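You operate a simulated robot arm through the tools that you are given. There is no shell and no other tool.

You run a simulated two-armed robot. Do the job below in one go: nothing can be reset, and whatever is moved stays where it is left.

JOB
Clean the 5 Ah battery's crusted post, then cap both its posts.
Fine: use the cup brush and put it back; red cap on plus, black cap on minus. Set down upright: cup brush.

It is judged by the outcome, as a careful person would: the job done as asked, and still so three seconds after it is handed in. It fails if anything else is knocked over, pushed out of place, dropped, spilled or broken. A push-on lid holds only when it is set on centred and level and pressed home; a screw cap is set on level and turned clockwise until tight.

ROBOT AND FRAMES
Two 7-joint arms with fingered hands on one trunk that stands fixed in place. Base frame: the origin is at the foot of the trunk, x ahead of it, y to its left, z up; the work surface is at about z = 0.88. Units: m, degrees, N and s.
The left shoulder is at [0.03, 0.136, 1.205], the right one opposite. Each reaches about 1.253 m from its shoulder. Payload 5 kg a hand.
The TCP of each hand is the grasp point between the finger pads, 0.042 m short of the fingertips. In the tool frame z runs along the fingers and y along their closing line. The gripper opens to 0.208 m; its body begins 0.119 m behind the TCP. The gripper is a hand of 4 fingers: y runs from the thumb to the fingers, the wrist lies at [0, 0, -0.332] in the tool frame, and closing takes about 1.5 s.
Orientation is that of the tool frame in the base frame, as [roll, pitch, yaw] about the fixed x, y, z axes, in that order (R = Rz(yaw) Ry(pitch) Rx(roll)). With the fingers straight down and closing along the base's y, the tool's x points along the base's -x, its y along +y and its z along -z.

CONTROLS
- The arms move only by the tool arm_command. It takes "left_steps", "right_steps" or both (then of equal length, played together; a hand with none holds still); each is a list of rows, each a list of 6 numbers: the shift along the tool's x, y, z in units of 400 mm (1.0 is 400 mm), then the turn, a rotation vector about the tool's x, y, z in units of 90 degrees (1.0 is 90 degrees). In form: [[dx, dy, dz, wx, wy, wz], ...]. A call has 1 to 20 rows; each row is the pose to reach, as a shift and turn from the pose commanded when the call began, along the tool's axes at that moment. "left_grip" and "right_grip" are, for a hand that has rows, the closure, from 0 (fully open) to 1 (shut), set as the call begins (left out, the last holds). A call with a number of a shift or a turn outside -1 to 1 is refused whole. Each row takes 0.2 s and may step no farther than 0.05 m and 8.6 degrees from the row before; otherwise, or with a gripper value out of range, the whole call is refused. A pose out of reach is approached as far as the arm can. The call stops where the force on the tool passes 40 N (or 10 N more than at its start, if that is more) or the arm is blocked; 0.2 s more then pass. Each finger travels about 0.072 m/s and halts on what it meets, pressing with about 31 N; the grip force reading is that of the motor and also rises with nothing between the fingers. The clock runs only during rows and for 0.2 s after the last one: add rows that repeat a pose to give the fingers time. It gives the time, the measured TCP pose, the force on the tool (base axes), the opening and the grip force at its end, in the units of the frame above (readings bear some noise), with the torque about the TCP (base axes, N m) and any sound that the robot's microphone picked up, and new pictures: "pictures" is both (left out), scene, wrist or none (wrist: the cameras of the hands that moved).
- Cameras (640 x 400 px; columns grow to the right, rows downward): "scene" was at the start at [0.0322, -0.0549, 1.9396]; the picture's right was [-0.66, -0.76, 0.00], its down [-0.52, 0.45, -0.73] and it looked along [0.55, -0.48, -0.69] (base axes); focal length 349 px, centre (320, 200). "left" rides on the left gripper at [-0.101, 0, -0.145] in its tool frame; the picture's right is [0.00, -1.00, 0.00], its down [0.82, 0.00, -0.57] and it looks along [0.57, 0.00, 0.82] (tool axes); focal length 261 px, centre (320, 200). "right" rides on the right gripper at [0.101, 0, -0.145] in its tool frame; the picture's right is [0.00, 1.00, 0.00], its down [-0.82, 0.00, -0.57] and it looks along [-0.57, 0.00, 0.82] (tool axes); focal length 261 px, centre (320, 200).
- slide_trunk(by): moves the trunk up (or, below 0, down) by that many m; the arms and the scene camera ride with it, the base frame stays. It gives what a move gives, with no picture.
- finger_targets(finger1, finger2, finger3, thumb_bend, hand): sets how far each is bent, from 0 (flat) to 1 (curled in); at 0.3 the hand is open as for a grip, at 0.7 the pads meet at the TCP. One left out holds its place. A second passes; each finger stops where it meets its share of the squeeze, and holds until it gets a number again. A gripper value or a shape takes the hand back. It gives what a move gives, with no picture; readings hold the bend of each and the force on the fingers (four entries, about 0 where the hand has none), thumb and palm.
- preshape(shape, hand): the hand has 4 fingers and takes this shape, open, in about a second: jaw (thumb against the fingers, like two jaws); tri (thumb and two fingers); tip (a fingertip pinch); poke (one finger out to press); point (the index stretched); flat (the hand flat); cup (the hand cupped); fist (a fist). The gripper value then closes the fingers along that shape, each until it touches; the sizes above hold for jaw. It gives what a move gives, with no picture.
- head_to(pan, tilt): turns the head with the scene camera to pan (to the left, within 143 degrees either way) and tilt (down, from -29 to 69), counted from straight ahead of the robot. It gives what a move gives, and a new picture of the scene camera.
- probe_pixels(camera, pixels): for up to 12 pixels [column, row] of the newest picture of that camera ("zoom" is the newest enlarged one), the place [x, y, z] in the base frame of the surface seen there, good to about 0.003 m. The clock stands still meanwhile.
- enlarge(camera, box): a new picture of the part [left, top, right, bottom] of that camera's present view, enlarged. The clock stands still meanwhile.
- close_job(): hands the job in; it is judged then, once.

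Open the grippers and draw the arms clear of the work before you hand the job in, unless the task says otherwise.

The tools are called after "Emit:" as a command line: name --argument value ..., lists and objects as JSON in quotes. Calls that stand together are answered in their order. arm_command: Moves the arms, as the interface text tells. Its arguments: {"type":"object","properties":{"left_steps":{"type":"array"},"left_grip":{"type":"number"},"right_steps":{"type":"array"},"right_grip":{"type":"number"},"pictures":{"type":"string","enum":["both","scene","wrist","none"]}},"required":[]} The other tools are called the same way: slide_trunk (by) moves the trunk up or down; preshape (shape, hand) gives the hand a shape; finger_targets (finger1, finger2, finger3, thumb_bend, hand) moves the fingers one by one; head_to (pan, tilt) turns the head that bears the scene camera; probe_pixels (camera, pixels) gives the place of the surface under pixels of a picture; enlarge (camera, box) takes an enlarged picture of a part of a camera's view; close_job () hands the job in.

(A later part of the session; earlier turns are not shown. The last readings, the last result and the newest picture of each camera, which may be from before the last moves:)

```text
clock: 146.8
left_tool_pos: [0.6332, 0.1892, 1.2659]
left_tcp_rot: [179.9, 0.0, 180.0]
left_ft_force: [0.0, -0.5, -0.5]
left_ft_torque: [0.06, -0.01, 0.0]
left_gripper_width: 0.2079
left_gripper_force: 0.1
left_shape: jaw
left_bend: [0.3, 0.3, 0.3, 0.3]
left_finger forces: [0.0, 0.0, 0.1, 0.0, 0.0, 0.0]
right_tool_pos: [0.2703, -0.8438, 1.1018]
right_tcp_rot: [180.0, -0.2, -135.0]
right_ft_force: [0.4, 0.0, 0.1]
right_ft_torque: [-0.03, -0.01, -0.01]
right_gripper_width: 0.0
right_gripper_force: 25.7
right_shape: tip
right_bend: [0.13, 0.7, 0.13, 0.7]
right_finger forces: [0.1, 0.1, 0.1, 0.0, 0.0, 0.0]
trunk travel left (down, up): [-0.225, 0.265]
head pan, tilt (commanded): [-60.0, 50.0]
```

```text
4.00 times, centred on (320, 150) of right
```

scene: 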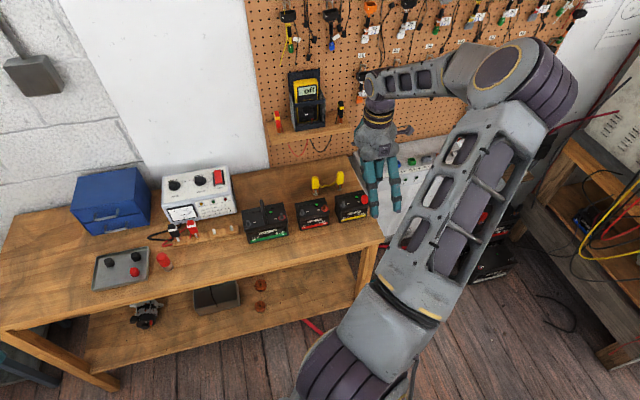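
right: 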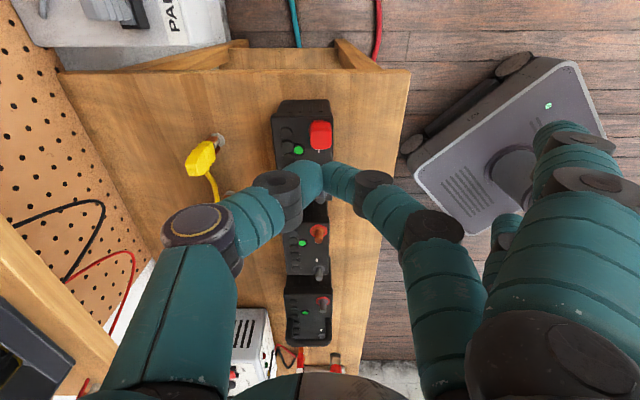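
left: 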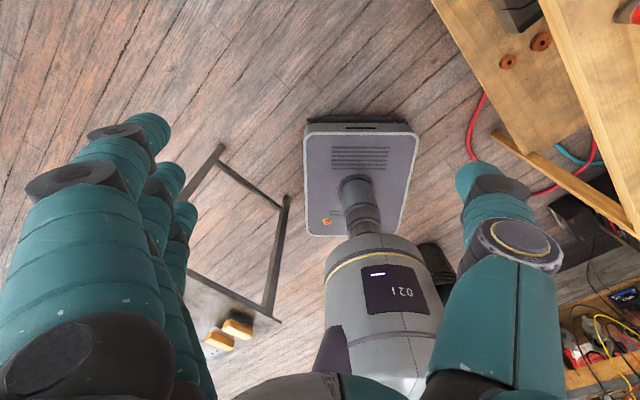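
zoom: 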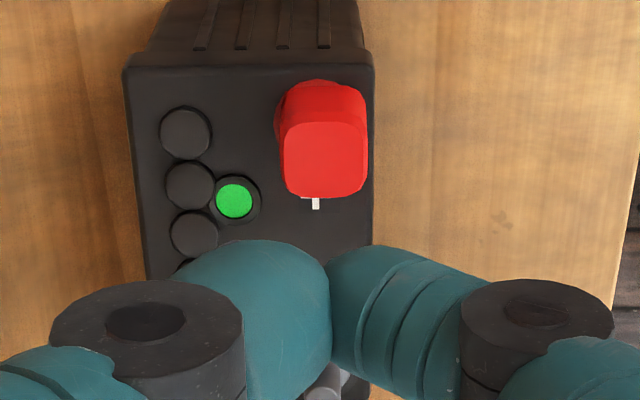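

The closed tips sit over the cap (col 322 vs cap 321). I shift 3 mm and lower to just above the cap top, then press step by step.

Emit:
arm_command --right_steps '[[-0.0075, 0, 0.05, 0, 0, 0], [-0.0075, 0, 0.1, 0, 0, 0], [-0.0075, 0, 0.145, 0, 0, 0], [-0.0075, 0, 0.155, 0, 0, 0], [-0.0075, 0, 0.16, 0, 0, 0], [-0.0075, 0, 0.165, 0, 0, 0], [-0.0075, 0, 0.165, 0, 0, 0]]' --pictures "wrist"

Emit:
enlarge --camera "right" --box '[240, 110, 400, 210]'

```text
clock: 148.4
left_tool_pos: [0.6312, 0.1893, 1.265]
left_tcp_rot: [180.0, -0.1, -179.9]
left_ft_force: [-0.2, 0.3, 0.5]
left_ft_torque: [0.0, -0.01, 0.01]
left_gripper_width: 0.208
left_gripper_force: 0.1
left_shape: jaw
left_bend: [0.3, 0.3, 0.3, 0.3]
left_finger forces: [0.0, 0.0, 0.0, 0.0, 0.0, 0.0]
right_tool_pos: [0.2723, -0.8424, 1.0371]
right_tcp_rot: [180.0, -0.1, -134.9]
right_ft_force: [-0.4, 0.5, 0.7]
right_ft_torque: [0.0, 0.0, 0.02]
right_gripper_width: 0.0001
right_gripper_force: 30.8
right_shape: tip
right_bend: [0.28, 0.7, 0.28, 0.7]
right_finger forces: [0.0, 0.0, 0.0, 0.0, 0.0, 0.1]
trunk travel left (down, up): [-0.225, 0.265]
head pan, tilt (commanded): [-60.0, 50.0]
```

right: 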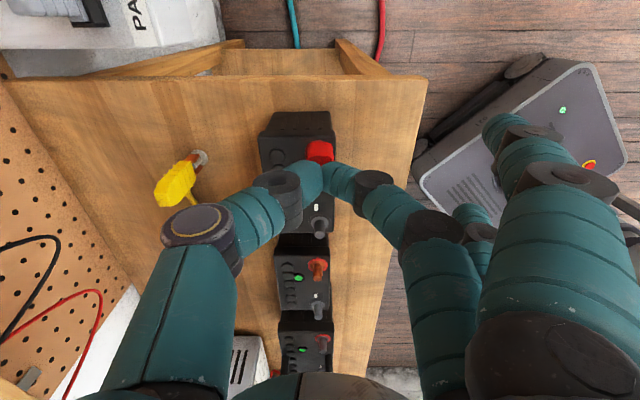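

```text
4.00 times, centred on (320, 160) of right
```

zoom: 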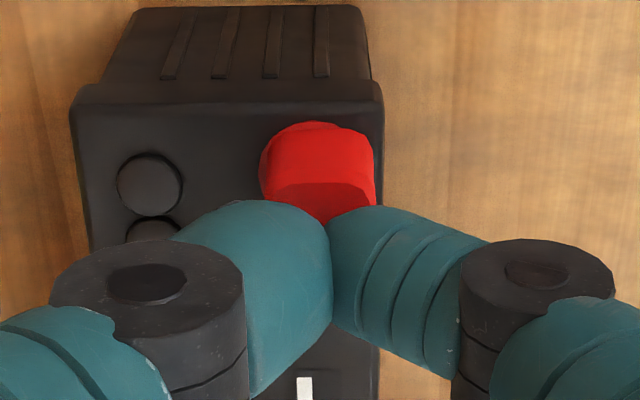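

Tips hover right above the cap. I press down in 1 mm steps, about 5 mm of command, to build a firm push.

Emit:
arm_command --right_steps '[[0, -0.004, 0.0025, 0, 0, 0], [0, -0.004, 0.005, 0, 0, 0], [0, -0.004, 0.0075, 0, 0, 0], [0, -0.004, 0.01, 0, 0, 0], [0, -0.004, 0.01, 0, 0, 0]]' --pictures "none"

```text
clock: 149.6
left_tool_pos: [0.6323, 0.1898, 1.2652]
left_tcp_rot: [180.0, 0.1, 180.0]
left_ft_force: [0.4, -0.5, 0.5]
left_ft_torque: [-0.02, 0.03, 0.01]
left_gripper_width: 0.2081
left_gripper_force: 0.1
left_shape: jaw
left_bend: [0.3, 0.3, 0.3, 0.3]
left_finger forces: [0.0, 0.0, 0.0, 0.0, 0.0, 0.0]
right_tool_pos: [0.2742, -0.8436, 1.0339]
right_tcp_rot: [-179.9, -0.2, -135.0]
right_ft_force: [-1.8, -1.0, 12.7]
right_ft_torque: [0.05, 0.1, 0.02]
right_gripper_width: 0.0
right_gripper_force: 30.3
right_shape: tip
right_bend: [0.28, 0.7, 0.28, 0.7]
right_finger forces: [0.1, 0.1, 0.0, 0.1, 0.0, 0.0]
trunk travel left (down, up): [-0.225, 0.265]
head pan, tilt (commanded): [-60.0, 50.0]
```

12.7 N so far. I press a little more toward 30 N.

Emit:
arm_command --right_steps '[[0, 0, 0.0025, 0, 0, 0], [0, 0, 0.005, 0, 0, 0], [0, 0, 0.0075, 0, 0, 0], [0, 0, 0.0075, 0, 0, 0]]' --pictures "wrist"

Emit:
enlarge --camera "right" --box '[240, 110, 400, 210]'

```text
clock: 150.6
left_tool_pos: [0.6319, 0.1918, 1.2662]
left_tcp_rot: [-179.8, -0.1, -179.9]
left_ft_force: [-0.7, 0.1, 0.2]
left_ft_torque: [0.0, -0.01, 0.01]
left_gripper_width: 0.208
left_gripper_force: 0.1
left_shape: jaw
left_bend: [0.3, 0.3, 0.3, 0.3]
left_finger forces: [0.0, 0.0, 0.0, 0.0, 0.1, 0.1]
right_tool_pos: [0.2724, -0.8422, 1.0323]
right_tcp_rot: [-179.8, -0.2, -135.0]
right_ft_force: [-3.7, -1.5, 34.6]
right_ft_torque: [0.08, 0.34, 0.03]
right_gripper_width: 0.0
right_gripper_force: 30.7
right_shape: tip
right_bend: [0.28, 0.7, 0.28, 0.7]
right_finger forces: [0.1, 0.0, 0.0, 0.2, 0.1, 0.1]
trunk travel left (down, up): [-0.225, 0.265]
head pan, tilt (commanded): [-60.0, 50.0]
```

right: 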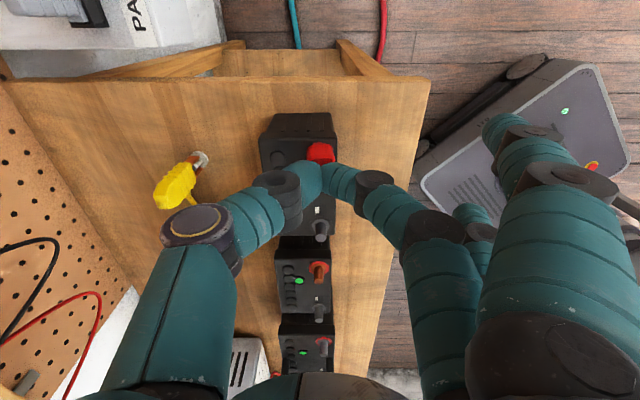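

```text
4.00 times, centred on (320, 160) of right
```

zoom: 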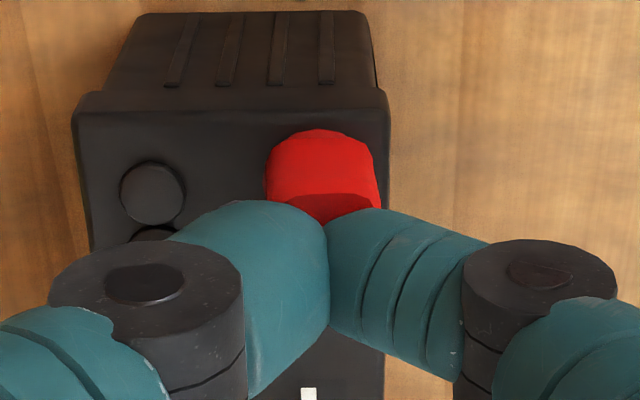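

Pressed at 35 N. I lift off and inspect the cap from both views.

Emit:
arm_command --right_steps '[[0, 0, -0.03, 0, 0, 0], [0, 0, -0.12, 0, 0, 0], [0, 0, -0.22, 0, 0, 0], [0, 0, -0.33, 0, 0, 0], [0, 0, -0.33, 0, 0, 0]]' --pictures "both"

Emit:
enlarge --camera "scene" --box '[320, 180, 384, 220]'

Emit:
enlarge --camera "right" --box '[272, 70, 368, 130]'

```text
clock: 151.8
left_tool_pos: [0.6323, 0.1882, 1.2661]
left_tcp_rot: [-180.0, 0.0, -179.9]
left_ft_force: [0.1, -1.0, -0.8]
left_ft_torque: [0.09, 0.04, 0.0]
left_gripper_width: 0.2078
left_gripper_force: 0.1
left_shape: jaw
left_bend: [0.3, 0.3, 0.3, 0.3]
left_finger forces: [0.0, 0.1, 0.0, 0.0, 0.0, 0.0]
right_tool_pos: [0.2746, -0.8439, 1.1622]
right_tcp_rot: [179.9, -0.1, -135.0]
right_ft_force: [0.2, 0.2, 0.0]
right_ft_torque: [0.04, 0.03, 0.03]
right_gripper_width: 0.0001
right_gripper_force: 30.9
right_shape: tip
right_bend: [0.28, 0.7, 0.28, 0.7]
right_finger forces: [0.0, 0.1, 0.0, 0.0, 0.0, 0.0]
trunk travel left (down, up): [-0.225, 0.265]
head pan, tilt (commanded): [-60.0, 50.0]
```

scene: 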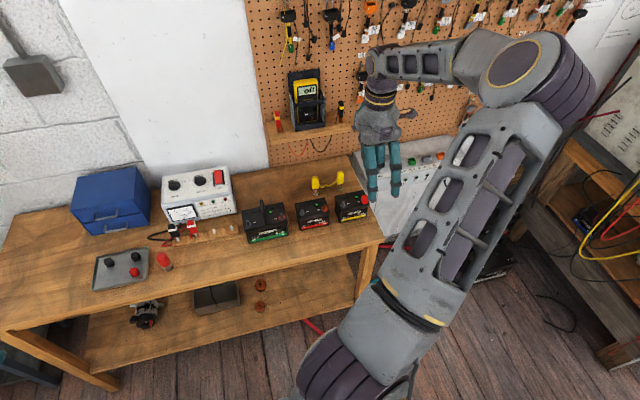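
right: 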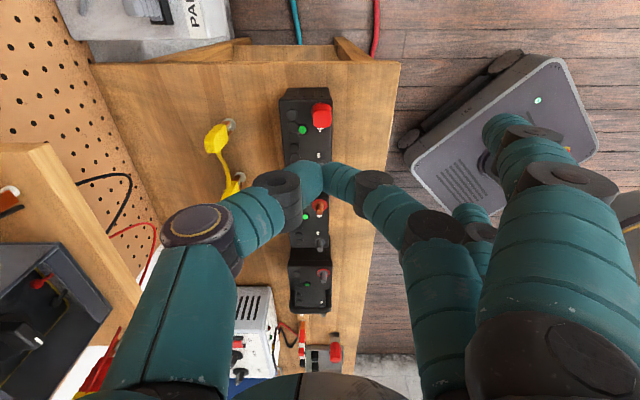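

```text
10.00 times, centred on (352, 200) of scene
```

zoom: 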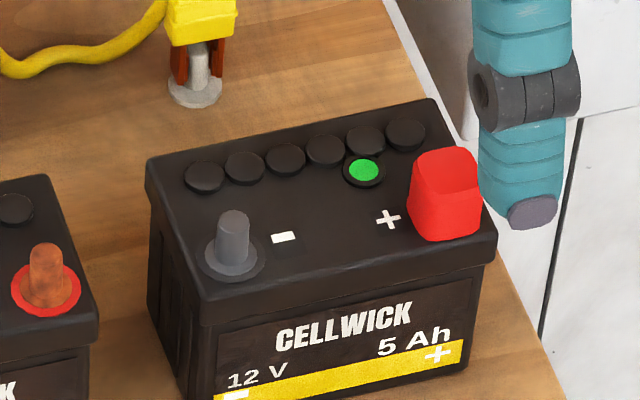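

```text
6.67 times, centred on (320, 100) of right
```

zoom: 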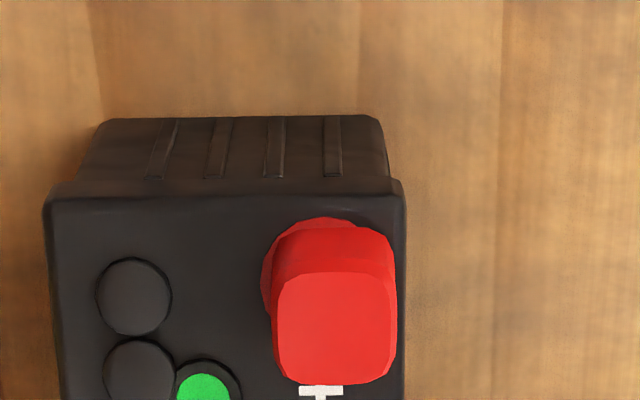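

I probe the cap's top again to confirm it is level after the press.

Emit:
probe_pixels --camera "zoom" --pixels '[[335, 325], [300, 300], [372, 300], [300, 360], [372, 360], [335, 290], [335, 370]]'

Emit:
enlarge --camera "scene" --box '[352, 190, 376, 205]'

Emit:
probe_pixels --camera "zoom" --pixels '[[340, 130], [280, 130], [400, 130], [340, 100], [340, 180], [280, 170], [400, 180], [260, 300], [420, 320], [340, 300]]'

```text
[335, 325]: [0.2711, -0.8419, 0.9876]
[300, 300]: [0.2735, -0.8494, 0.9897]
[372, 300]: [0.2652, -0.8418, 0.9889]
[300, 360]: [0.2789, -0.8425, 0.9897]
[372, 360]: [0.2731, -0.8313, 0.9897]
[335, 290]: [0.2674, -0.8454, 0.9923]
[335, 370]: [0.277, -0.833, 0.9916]
```

```text
16.00 times, centred on (364, 198) of scene
```

zoom: 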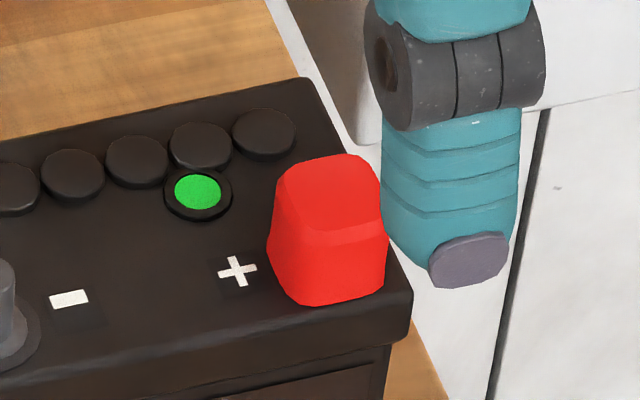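

```text
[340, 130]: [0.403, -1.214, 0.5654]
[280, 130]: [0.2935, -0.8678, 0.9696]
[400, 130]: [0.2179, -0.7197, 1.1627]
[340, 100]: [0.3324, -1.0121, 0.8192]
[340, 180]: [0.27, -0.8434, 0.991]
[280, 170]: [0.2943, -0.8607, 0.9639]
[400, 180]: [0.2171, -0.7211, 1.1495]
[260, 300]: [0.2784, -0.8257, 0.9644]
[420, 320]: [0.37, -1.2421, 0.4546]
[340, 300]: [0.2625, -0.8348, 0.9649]
```

The cap is level (0.988-0.992) and down on the battery. Next the black cap: I open the pinch to ~33 mm and travel back toward the tray with the same turns reversed.

Emit:
arm_command --right_steps '[[-0.0976, 0.0078, 0, 0, 0, 0.0833], [-0.1952, 0.0156, 0, 0, 0, 0.1667], [-0.2928, 0.0234, 0, 0, 0, 0.25], [-0.3904, 0.0312, 0, 0, 0, 0.3333], [-0.488, 0.039, 0, 0, 0, 0.4167], [-0.5857, 0.0468, 0, 0, 0, 0.5], [-0.5857, 0.0468, 0, 0, 0, 0.5]]' --right_grip 0.84 --pictures "none"

Emit:
arm_command --right_steps '[[-0.0743, 0.0842, 0, 0, 0, 0.0625], [-0.1485, 0.1685, 0, 0, 0, 0.125], [-0.2228, 0.2527, 0, 0, 0, 0.1875], [-0.297, 0.337, 0, 0, 0, 0.25], [-0.3713, 0.4212, 0, 0, 0, 0.3125], [-0.4455, 0.5055, 0, 0, 0, 0.375], [-0.5198, 0.5897, 0, 0, 0, 0.4375], [-0.594, 0.674, 0, 0, 0, 0.5], [-0.594, 0.674, 0, 0, 0, 0.5]]' --pictures "scene"

Emit:
probe_pixels --camera "scene" --pixels '[[75, 180], [80, 205], [110, 175], [148, 195], [108, 262], [136, 257]]'

```text
clock: 153.4
left_tool_pos: [0.6301, 0.1884, 1.2656]
left_tcp_rot: [180.0, 0.0, 180.0]
left_ft_force: [-0.7, -0.9, 0.3]
left_ft_torque: [0.06, -0.08, 0.02]
left_gripper_width: 0.2076
left_gripper_force: 0.1
left_shape: jaw
left_bend: [0.3, 0.3, 0.3, 0.3]
left_finger forces: [0.0, 0.0, 0.0, 0.0, 0.1, 0.1]
right_tool_pos: [0.4236, -0.6649, 1.1598]
right_tcp_rot: [179.9, -0.1, 179.9]
right_ft_force: [-1.4, -1.4, 0.8]
right_ft_torque: [0.08, -0.07, -0.02]
right_gripper_width: 0.033
right_gripper_force: 0.0
right_shape: tip
right_bend: [0.05, 0.73, 0.05, 0.7]
right_finger forces: [0.1, 0.0, 0.0, 0.0, 0.0, 0.0]
trunk travel left (down, up): [-0.225, 0.265]
head pan, tilt (commanded): [-60.0, 50.0]
```

```text
clock: 155.4
left_tool_pos: [0.6322, 0.1886, 1.2656]
left_tcp_rot: [180.0, 0.1, 180.0]
left_ft_force: [-0.6, -0.2, -0.4]
left_ft_torque: [0.07, -0.13, -0.01]
left_gripper_width: 0.2079
left_gripper_force: 0.0
left_shape: jaw
left_bend: [0.3, 0.3, 0.3, 0.3]
left_finger forces: [0.1, 0.1, 0.0, 0.0, 0.0, 0.0]
right_tool_pos: [0.665, -0.3965, 1.161]
right_tcp_rot: [-179.9, 0.0, 134.9]
right_ft_force: [-0.3, -1.1, 0.7]
right_ft_torque: [0.11, -0.08, 0.04]
right_gripper_width: 0.033
right_gripper_force: 0.0
right_shape: tip
right_bend: [0.05, 0.73, 0.05, 0.7]
right_finger forces: [0.1, 0.0, 0.0, 0.1, 0.1, 0.0]
trunk travel left (down, up): [-0.225, 0.265]
head pan, tilt (commanded): [-60.0, 50.0]
```

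scene: 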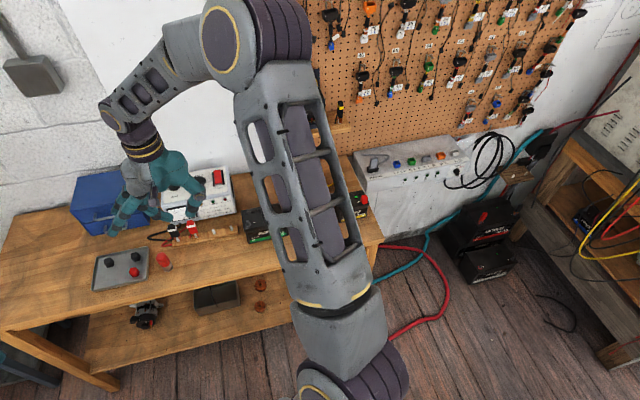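

```text
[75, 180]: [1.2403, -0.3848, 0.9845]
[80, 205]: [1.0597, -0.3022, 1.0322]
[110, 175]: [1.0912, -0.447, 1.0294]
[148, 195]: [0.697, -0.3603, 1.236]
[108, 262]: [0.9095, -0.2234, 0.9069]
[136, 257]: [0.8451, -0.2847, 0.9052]
```

Box front is at least 5 cm behind where the hand will be. I move over the left black cap and lower to z≈1.005.

Emit:
arm_command --right_steps '[[-0.0186, 0.1, 0, 0, 0, 0], [-0.0371, 0.2, 0, 0, 0, 0], [-0.0557, 0.3, 0, 0, 0, 0], [-0.0743, 0.4, 0, 0, 0, 0], [-0.0928, 0.5, 0, 0, 0, 0], [-0.1114, 0.6, 0, 0, 0, 0], [-0.13, 0.7008, 0, 0, 0, 0], [-0.13, 0.7008, 0.1, 0, 0, 0], [-0.13, 0.7008, 0.2, 0, 0, 0], [-0.13, 0.7008, 0.3, 0, 0, 0], [-0.13, 0.7008, 0.39, 0, 0, 0], [-0.13, 0.7008, 0.39, 0, 0, 0], [-0.13, 0.7008, 0.39, 0, 0, 0]]' --pictures "both"

Emit:
enlarge --camera "right" --box '[240, 90, 400, 190]'

```text
clock: 158.2
left_tool_pos: [0.6336, 0.1881, 1.2666]
left_tcp_rot: [179.8, 0.0, 180.0]
left_ft_force: [-0.2, 0.2, -1.0]
left_ft_torque: [0.0, 0.02, 0.02]
left_gripper_width: 0.208
left_gripper_force: 0.0
left_shape: jaw
left_bend: [0.3, 0.3, 0.3, 0.3]
left_finger forces: [0.0, 0.1, 0.0, 0.1, 0.0, 0.1]
right_tool_pos: [0.8988, -0.2328, 1.0039]
right_tcp_rot: [-179.9, 0.0, 135.0]
right_ft_force: [-0.2, 0.4, -0.2]
right_ft_torque: [0.01, 0.03, -0.01]
right_gripper_width: 0.0329
right_gripper_force: 0.1
right_shape: tip
right_bend: [0.05, 0.73, 0.05, 0.7]
right_finger forces: [0.0, 0.0, 0.1, 0.1, 0.1, 0.1]
trunk travel left (down, up): [-0.225, 0.265]
head pan, tilt (commanded): [-60.0, 50.0]
```

scene: 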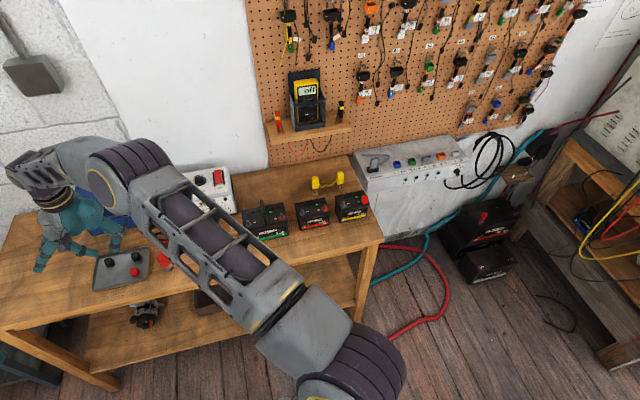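
right: 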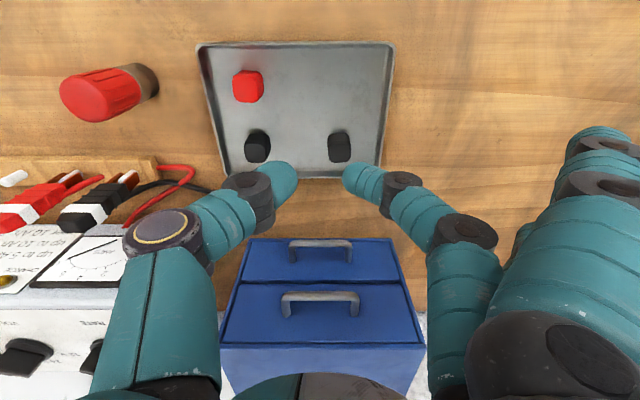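

```text
4.00 times, centred on (320, 140) of right
```

zoom: 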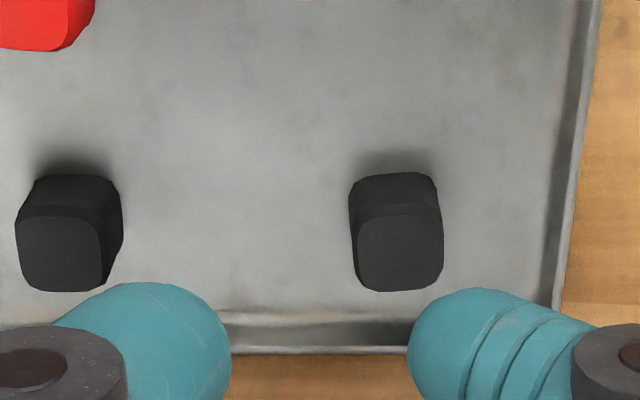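

The black cap's top centre is at zoom (400,249): 20 mm toward the finger and 9.5 mm back. I shift and lower to z≈0.948.

Emit:
arm_command --right_steps '[[-0.012, 0.025, 0, 0, 0, 0], [-0.0238, 0.05, 0, 0, 0, 0], [-0.0238, 0.05, 0.05, 0, 0, 0], [-0.0238, 0.05, 0.1, 0, 0, 0], [-0.0238, 0.05, 0.14, 0, 0, 0], [-0.0238, 0.05, 0.14, 0, 0, 0], [-0.0238, 0.05, 0.14, 0, 0, 0]]' --pictures "wrist"

Emit:
enlarge --camera "right" --box '[240, 120, 400, 220]'

```text
clock: 159.8
left_tool_pos: [0.6333, 0.1904, 1.264]
left_tcp_rot: [-180.0, 0.0, 180.0]
left_ft_force: [-0.2, -0.9, -0.1]
left_ft_torque: [-0.02, 0.02, -0.01]
left_gripper_width: 0.2078
left_gripper_force: 0.1
left_shape: jaw
left_bend: [0.3, 0.3, 0.3, 0.3]
left_finger forces: [0.1, 0.1, 0.0, 0.0, 0.1, 0.0]
right_tool_pos: [0.9204, -0.2255, 0.9497]
right_tcp_rot: [-179.9, 0.0, 135.1]
right_ft_force: [0.5, -0.9, 0.2]
right_ft_torque: [0.03, -0.03, 0.04]
right_gripper_width: 0.0333
right_gripper_force: 0.2
right_shape: tip
right_bend: [0.05, 0.73, 0.05, 0.7]
right_finger forces: [0.0, 0.0, 0.0, 0.0, 0.0, 0.0]
trunk travel left (down, up): [-0.225, 0.265]
head pan, tilt (commanded): [-60.0, 50.0]
```

right: 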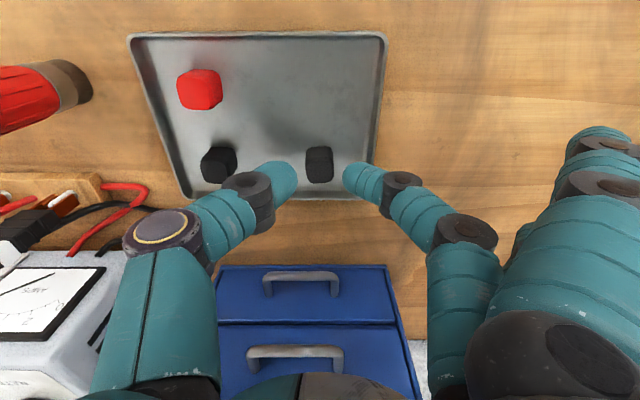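

```text
4.00 times, centred on (320, 170) of right
```

zoom: 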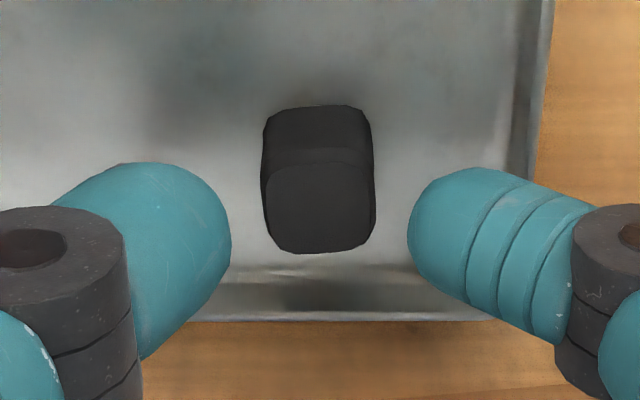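

Perfectly centred (319 vs 319.5). I lower to z≈0.9345 as for the red cap.

Emit:
arm_command --right_steps '[[0, 0, 0.012, 0, 0, 0], [0, 0, 0.024, 0, 0, 0], [0, 0, 0.034, 0, 0, 0], [0, 0, 0.034, 0, 0, 0]]' --pictures "none"

```text
clock: 160.8
left_tool_pos: [0.6324, 0.1883, 1.2652]
left_tcp_rot: [179.9, 0.0, 179.9]
left_ft_force: [-0.3, 0.5, 0.0]
left_ft_torque: [-0.01, -0.01, 0.02]
left_gripper_width: 0.2079
left_gripper_force: 0.2
left_shape: jaw
left_bend: [0.3, 0.3, 0.3, 0.3]
left_finger forces: [0.0, 0.1, 0.1, 0.1, 0.1, 0.1]
right_tool_pos: [0.9199, -0.2247, 0.9352]
right_tcp_rot: [-180.0, 0.0, 134.9]
right_ft_force: [0.5, -0.5, -0.9]
right_ft_torque: [0.02, 0.04, 0.01]
right_gripper_width: 0.0332
right_gripper_force: 0.1
right_shape: tip
right_bend: [0.05, 0.73, 0.05, 0.7]
right_finger forces: [0.0, 0.1, 0.0, 0.0, 0.1, 0.1]
trunk travel left (down, up): [-0.225, 0.265]
head pan, tilt (commanded): [-60.0, 50.0]
```

No contact at z 0.935. I close the pinch on the black cap.

Emit:
arm_command --right_steps '[[0, 0, 0, 0, 0, 0], [0, 0, 0, 0, 0, 0], [0, 0, 0, 0, 0, 0], [0, 0, 0, 0, 0, 0]]' --right_grip 0.96 --pictures "wrist"

Emit:
enlarge --camera "right" --box '[240, 120, 400, 220]'

```text
clock: 161.8
left_tool_pos: [0.6325, 0.1891, 1.2661]
left_tcp_rot: [-180.0, -0.1, -180.0]
left_ft_force: [-0.4, 0.1, 0.7]
left_ft_torque: [-0.02, -0.04, 0.0]
left_gripper_width: 0.2081
left_gripper_force: 0.0
left_shape: jaw
left_bend: [0.3, 0.3, 0.3, 0.3]
left_finger forces: [0.1, 0.1, 0.0, 0.0, 0.0, 0.0]
right_tool_pos: [0.9191, -0.2253, 0.9349]
right_tcp_rot: [-179.9, 0.0, 135.0]
right_ft_force: [-0.1, -0.7, 0.5]
right_ft_torque: [0.01, -0.01, 0.01]
right_gripper_width: 0.0185
right_gripper_force: 31.0
right_shape: tip
right_bend: [0.27, 0.72, 0.27, 0.7]
right_finger forces: [0.0, 27.6, 0.0, 0.0, 27.6, 0.1]
trunk travel left (down, up): [-0.225, 0.265]
head pan, tilt (commanded): [-60.0, 50.0]
```

right: 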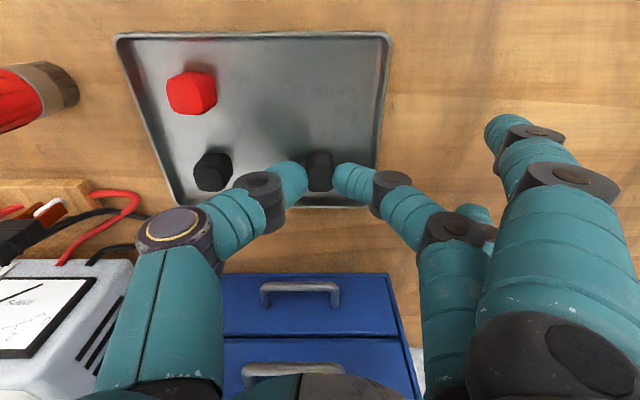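

```text
4.00 times, centred on (320, 170) of right
```

zoom: 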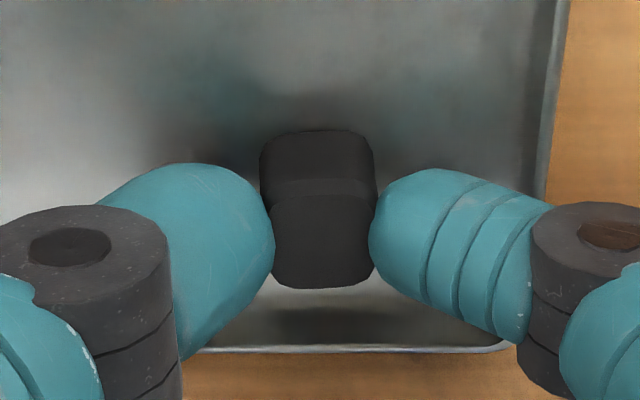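

Even grip again. I lift and carry the black cap toward the battery.

Emit:
arm_command --right_steps '[[0, 0, -0.04, 0, 0, 0], [0, 0, -0.12, 0, 0, 0], [0, 0, -0.24, 0, 0, 0], [0, 0, -0.36, 0, 0, 0], [0, 0, -0.48, 0, 0, 0], [0, 0, -0.57, 0, 0, 0], [0, -0.11, -0.57, 0, 0, 0], [0, -0.22, -0.57, 0, 0, 0], [0, -0.33, -0.57, 0, 0, 0], [0, -0.44, -0.57, 0, 0, 0], [0, -0.55, -0.57, 0, 0, 0], [0, -0.66, -0.57, 0, 0, 0], [0, -0.75, -0.57, 0, 0, 0], [0, -0.75, -0.57, 0, 0, 0]]' --pictures "none"

Emit:
arm_command --right_steps '[[0.003, -0.1, 0, 0, 0, -0.055], [0.006, -0.2, 0, 0, 0, -0.11], [0.009, -0.3, 0, 0, 0, -0.165], [0.012, -0.4, 0, 0, 0, -0.22], [0.015, -0.5, 0, 0, 0, -0.275], [0.018, -0.6, 0, 0, 0, -0.33], [0.021, -0.7, 0, 0, 0, -0.385], [0.024, -0.8, 0, 0, 0, -0.44], [0.025, -0.9, 0, 0, 0, -0.5], [0.025, -0.9, 0, 0, 0, -0.5]]' --pictures "both"

```text
clock: 164.8
left_tool_pos: [0.6336, 0.1903, 1.2652]
left_tcp_rot: [-180.0, 0.0, -180.0]
left_ft_force: [0.9, -0.1, -1.2]
left_ft_torque: [-0.05, 0.04, 0.02]
left_gripper_width: 0.2079
left_gripper_force: 0.1
left_shape: jaw
left_bend: [0.3, 0.3, 0.3, 0.3]
left_finger forces: [0.0, 0.0, 0.0, 0.0, 0.0, 0.0]
right_tool_pos: [0.7074, -0.438, 1.1619]
right_tcp_rot: [-179.9, 0.0, 135.2]
right_ft_force: [0.6, 0.3, 0.1]
right_ft_torque: [-0.01, 0.02, 0.02]
right_gripper_width: 0.0185
right_gripper_force: 31.2
right_shape: tip
right_bend: [0.28, 0.72, 0.28, 0.7]
right_finger forces: [0.0, 27.8, 0.0, 0.0, 27.9, 0.0]
trunk travel left (down, up): [-0.225, 0.265]
head pan, tilt (commanded): [-60.0, 50.0]
```

```text
clock: 167.0
left_tool_pos: [0.6334, 0.1903, 1.2651]
left_tcp_rot: [-180.0, 0.0, 180.0]
left_ft_force: [1.0, -0.3, 0.4]
left_ft_torque: [-0.07, 0.06, -0.03]
left_gripper_width: 0.2079
left_gripper_force: 0.0
left_shape: jaw
left_bend: [0.3, 0.3, 0.3, 0.3]
left_finger forces: [0.0, 0.0, 0.1, 0.0, 0.1, 0.1]
right_tool_pos: [0.4455, -0.6848, 1.1648]
right_tcp_rot: [-179.9, 0.0, -179.9]
right_ft_force: [-0.2, 0.8, -0.6]
right_ft_torque: [-0.07, 0.04, 0.0]
right_gripper_width: 0.0185
right_gripper_force: 31.3
right_shape: tip
right_bend: [0.28, 0.72, 0.28, 0.7]
right_finger forces: [0.0, 27.8, 0.0, 0.1, 27.8, 0.0]
trunk travel left (down, up): [-0.225, 0.265]
head pan, tilt (commanded): [-60.0, 50.0]
```

scene: 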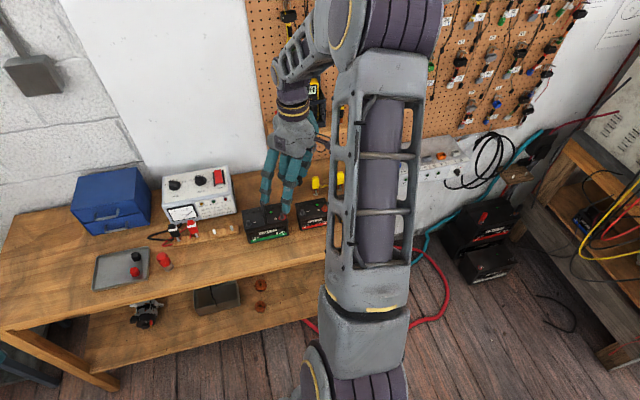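
right: 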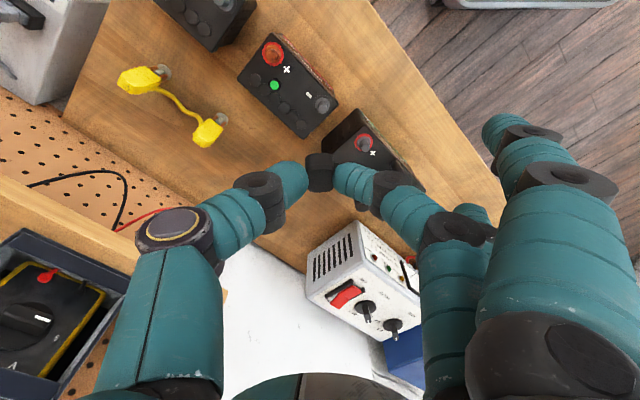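

Next I bring it above the minus post (~(0.3285,-0.787)), turn to yaw -135, and lower to z≈1.09.

Emit:
arm_command --right_steps '[[0.0493, -0.0431, 0, 0, 0, -0.0833], [0.0986, -0.0863, 0, 0, 0, -0.1667], [0.1479, -0.1294, 0, 0, 0, -0.25], [0.1972, -0.1725, 0, 0, 0, -0.3333], [0.2465, -0.2157, 0, 0, 0, -0.4167], [0.2958, -0.2588, 0, 0, 0, -0.5], [0.2958, -0.2588, 0.1, 0, 0, -0.5], [0.2958, -0.2588, 0.1875, 0, 0, -0.5], [0.2958, -0.2588, 0.1875, 0, 0, -0.5], [0.2958, -0.2588, 0.1875, 0, 0, -0.5], [0.2958, -0.2588, 0.1875, 0, 0, -0.5]]' --pictures "both"

Emit:
enlarge --camera "right" --box '[272, 100, 368, 160]'

Emit:
probe_pixels --camera "zoom" --pixels '[[330, 270], [330, 240], [330, 200]]'

```text
clock: 169.4
left_tool_pos: [0.6342, 0.1902, 1.264]
left_tcp_rot: [180.0, -0.1, -179.9]
left_ft_force: [0.9, 0.5, 0.3]
left_ft_torque: [-0.1, 0.11, 0.0]
left_gripper_width: 0.2078
left_gripper_force: 0.3
left_shape: jaw
left_bend: [0.3, 0.3, 0.3, 0.3]
left_finger forces: [0.0, 0.0, 0.1, 0.1, 0.1, 0.1]
right_tool_pos: [0.3271, -0.787, 1.0907]
right_tcp_rot: [-179.9, -0.1, -134.9]
right_ft_force: [0.8, 0.2, -0.5]
right_ft_torque: [-0.03, 0.14, 0.02]
right_gripper_width: 0.0183
right_gripper_force: 31.0
right_shape: tip
right_bend: [0.28, 0.72, 0.28, 0.7]
right_finger forces: [0.1, 28.1, 0.0, 0.1, 28.2, 0.0]
trunk travel left (down, up): [-0.225, 0.265]
head pan, tilt (commanded): [-60.0, 50.0]
```

scene: 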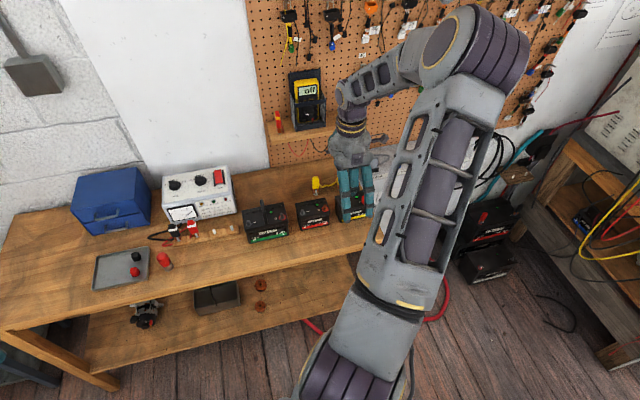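
right: 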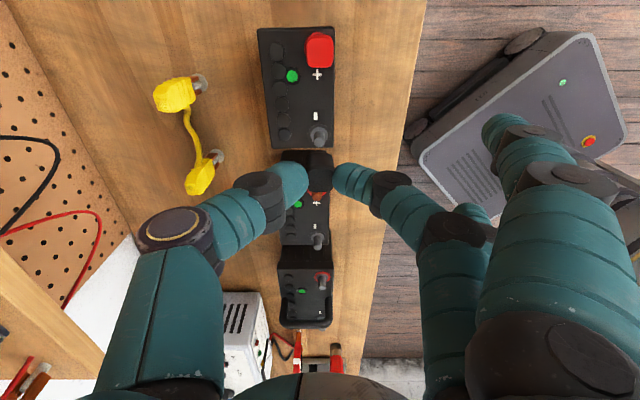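

```text
6.67 times, centred on (320, 130) of right
```

zoom: 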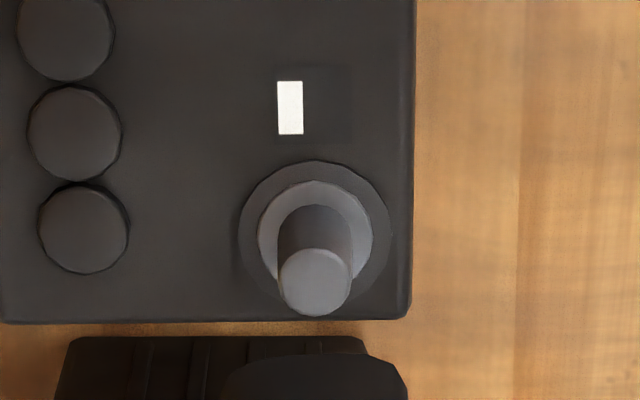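

```text
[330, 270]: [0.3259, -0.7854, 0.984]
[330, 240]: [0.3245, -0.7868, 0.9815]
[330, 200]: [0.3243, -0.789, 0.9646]
```

By the camera model the minus post is at (-2.8,-0.8) mm and the cap at (-1.1,-0.8) mm. I shift -1.5 mm in x and lower to z≈1.04.

Emit:
arm_command --right_steps '[[-0.004, 0, 0.04, 0, 0, 0], [-0.004, 0, 0.08, 0, 0, 0], [-0.004, 0, 0.115, 0, 0, 0], [-0.004, 0, 0.127, 0, 0, 0], [-0.004, 0, 0.127, 0, 0, 0], [-0.004, 0, 0.127, 0, 0, 0]]' --pictures "both"

Emit:
enlarge --camera "right" --box '[272, 110, 368, 170]'

Emit:
enlarge --camera "scene" --box '[300, 170, 396, 230]'

```text
clock: 170.8
left_tool_pos: [0.6331, 0.1888, 1.2658]
left_tcp_rot: [-180.0, 0.0, -180.0]
left_ft_force: [-0.7, 0.0, 0.0]
left_ft_torque: [0.02, 0.01, -0.02]
left_gripper_width: 0.208
left_gripper_force: 0.1
left_shape: jaw
left_bend: [0.3, 0.3, 0.3, 0.3]
left_finger forces: [0.0, 0.0, 0.1, 0.0, 0.0, 0.0]
right_tool_pos: [0.3289, -0.7864, 1.0372]
right_tcp_rot: [-180.0, -0.2, -135.0]
right_ft_force: [0.4, 0.5, -0.2]
right_ft_torque: [0.04, -0.02, -0.01]
right_gripper_width: 0.0183
right_gripper_force: 30.8
right_shape: tip
right_bend: [0.28, 0.72, 0.28, 0.7]
right_finger forces: [0.0, 28.2, 0.0, 0.0, 28.2, 0.1]
trunk travel left (down, up): [-0.225, 0.265]
head pan, tilt (commanded): [-60.0, 50.0]
```

scene: 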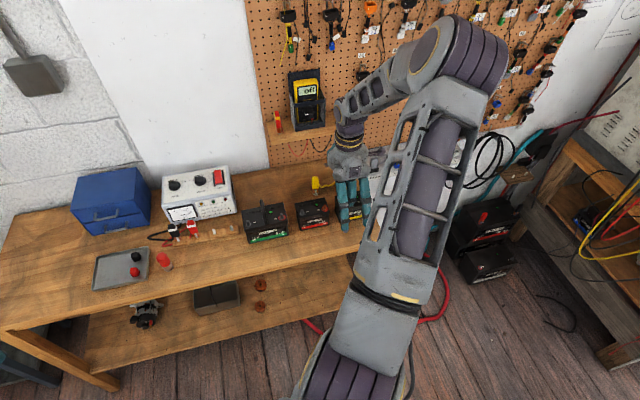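
right: 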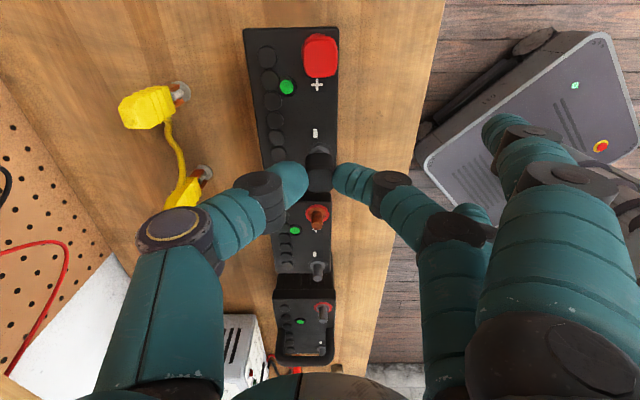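

```text
6.67 times, centred on (320, 140) of right
```

zoom: 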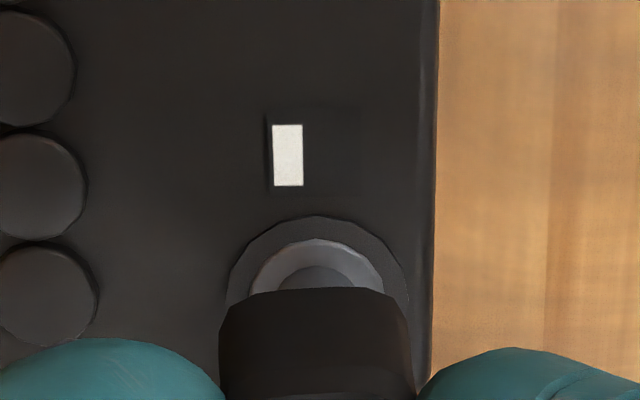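

```text
6.67 times, centred on (348, 200) of scene
```

zoom: 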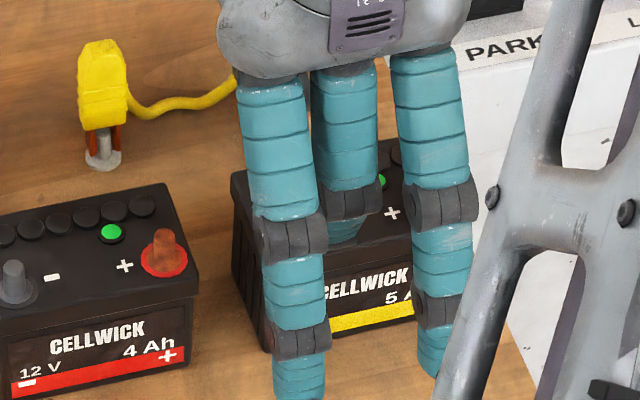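

Collar (col 317) and cap (317) are in line, and x agrees too. I lower in 2 mm steps to z≈1.021.

Emit:
arm_command --right_steps '[[0, 0, 0.005, 0, 0, 0], [0, 0, 0.01, 0, 0, 0], [0, 0, 0.015, 0, 0, 0], [0, 0, 0.02, 0, 0, 0], [0, 0, 0.025, 0, 0, 0], [0, 0, 0.03, 0, 0, 0], [0, 0, 0.035, 0, 0, 0], [0, 0, 0.039, 0, 0, 0], [0, 0, 0.039, 0, 0, 0]]' --pictures "wrist"

Emit:
enlarge --camera "right" --box '[272, 120, 368, 180]'

```text
clock: 172.8
left_tool_pos: [0.6323, 0.19, 1.2649]
left_tcp_rot: [-180.0, 0.0, 179.9]
left_ft_force: [0.3, 0.4, -0.4]
left_ft_torque: [0.01, 0.01, -0.02]
left_gripper_width: 0.2081
left_gripper_force: 0.0
left_shape: jaw
left_bend: [0.3, 0.3, 0.3, 0.3]
left_finger forces: [0.0, 0.1, 0.0, 0.1, 0.0, 0.0]
right_tool_pos: [0.3279, -0.7881, 1.0229]
right_tcp_rot: [-179.9, -0.1, -135.0]
right_ft_force: [-0.4, -0.3, 1.0]
right_ft_torque: [-0.03, 0.04, 0.0]
right_gripper_width: 0.0182
right_gripper_force: 30.8
right_shape: tip
right_bend: [0.28, 0.72, 0.28, 0.7]
right_finger forces: [0.1, 28.2, 0.0, 0.0, 28.1, 0.0]
trunk travel left (down, up): [-0.225, 0.265]
head pan, tilt (commanded): [-60.0, 50.0]
```

right: 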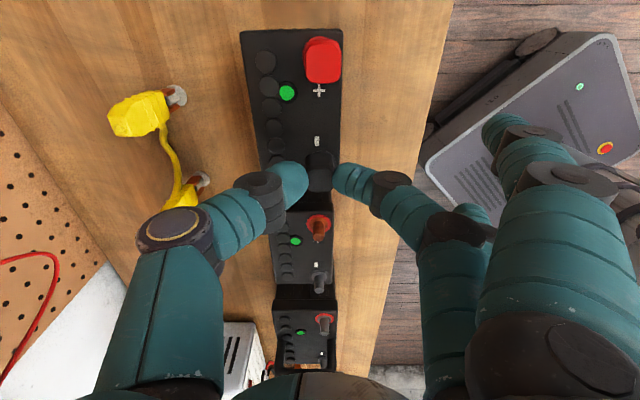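

```text
6.67 times, centred on (320, 150) of right
```

zoom: 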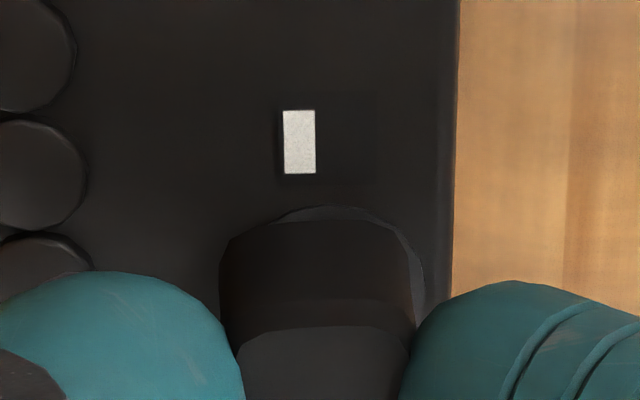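

It slides over the post without load. I go on down in 1 mm steps to contact.

Emit:
arm_command --right_steps '[[0, 0.002, 0.0025, 0, 0, 0], [0, 0.002, 0.005, 0, 0, 0], [0, 0.002, 0.0075, 0, 0, 0], [0, 0.002, 0.01, 0, 0, 0], [0, 0.002, 0.0125, 0, 0, 0], [0, 0.002, 0.015, 0, 0, 0], [0, 0.002, 0.0175, 0, 0, 0], [0, 0.002, 0.0175, 0, 0, 0]]' --pictures "none"

```text
clock: 174.6
left_tool_pos: [0.6334, 0.1897, 1.2654]
left_tcp_rot: [180.0, 0.0, -180.0]
left_ft_force: [0.1, 0.4, 0.9]
left_ft_torque: [0.03, 0.03, -0.04]
left_gripper_width: 0.2079
left_gripper_force: 0.0
left_shape: jaw
left_bend: [0.3, 0.3, 0.3, 0.3]
left_finger forces: [0.0, 0.0, 0.0, 0.0, 0.0, 0.1]
right_tool_pos: [0.3281, -0.7872, 1.0159]
right_tcp_rot: [-179.9, 0.0, -134.9]
right_ft_force: [-0.2, -0.1, 4.4]
right_ft_torque: [0.01, 0.0, 0.0]
right_gripper_width: 0.0182
right_gripper_force: 31.2
right_shape: tip
right_bend: [0.28, 0.72, 0.28, 0.7]
right_finger forces: [0.0, 29.0, 0.0, 0.0, 29.0, 0.0]
trunk travel left (down, up): [-0.225, 0.265]
head pan, tilt (commanded): [-60.0, 50.0]
```

Contact at 4.4 N, same depth as the red one. I press about 2.4 mm more of command to push it home.

Emit:
arm_command --right_steps '[[0, 0, 0.002, 0, 0, 0], [0, 0, 0.004, 0, 0, 0], [0, 0, 0.006, 0, 0, 0], [0, 0, 0.008, 0, 0, 0], [0, 0, 0.008, 0, 0, 0]]' --pictures "wrist"

Emit:
enlarge --camera "right" --box '[272, 120, 368, 180]'

```text
clock: 175.8
left_tool_pos: [0.6323, 0.1904, 1.2653]
left_tcp_rot: [-179.9, 0.1, -179.9]
left_ft_force: [-0.5, 0.7, 0.0]
left_ft_torque: [-0.01, -0.01, -0.01]
left_gripper_width: 0.208
left_gripper_force: 0.1
left_shape: jaw
left_bend: [0.3, 0.3, 0.3, 0.3]
left_finger forces: [0.1, 0.0, 0.1, 0.0, 0.0, 0.0]
right_tool_pos: [0.3276, -0.786, 1.0143]
right_tcp_rot: [-179.9, -0.1, -135.0]
right_ft_force: [-0.6, -1.6, 23.2]
right_ft_torque: [0.03, 0.06, -0.02]
right_gripper_width: 0.0192
right_gripper_force: 30.8
right_shape: tip
right_bend: [0.28, 0.72, 0.28, 0.71]
right_finger forces: [0.1, 35.0, 0.0, 0.0, 35.9, 0.0]
trunk travel left (down, up): [-0.225, 0.265]
head pan, tilt (commanded): [-60.0, 50.0]
```

right: 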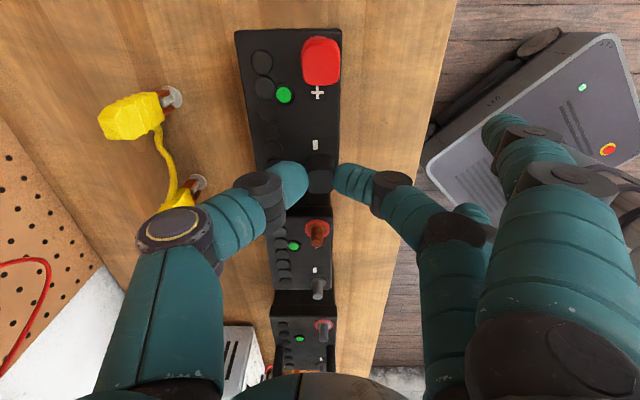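

```text
6.67 times, centred on (320, 150) of right
```

zoom: 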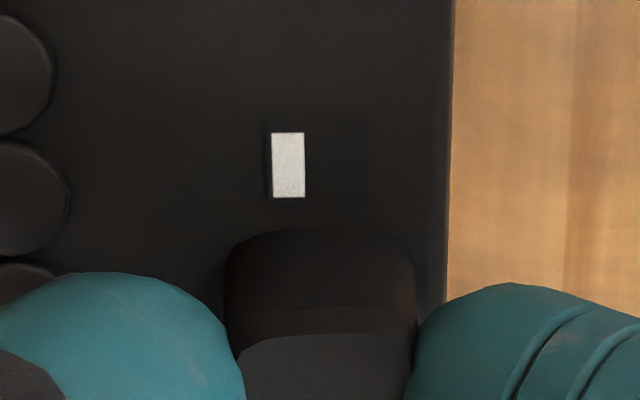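

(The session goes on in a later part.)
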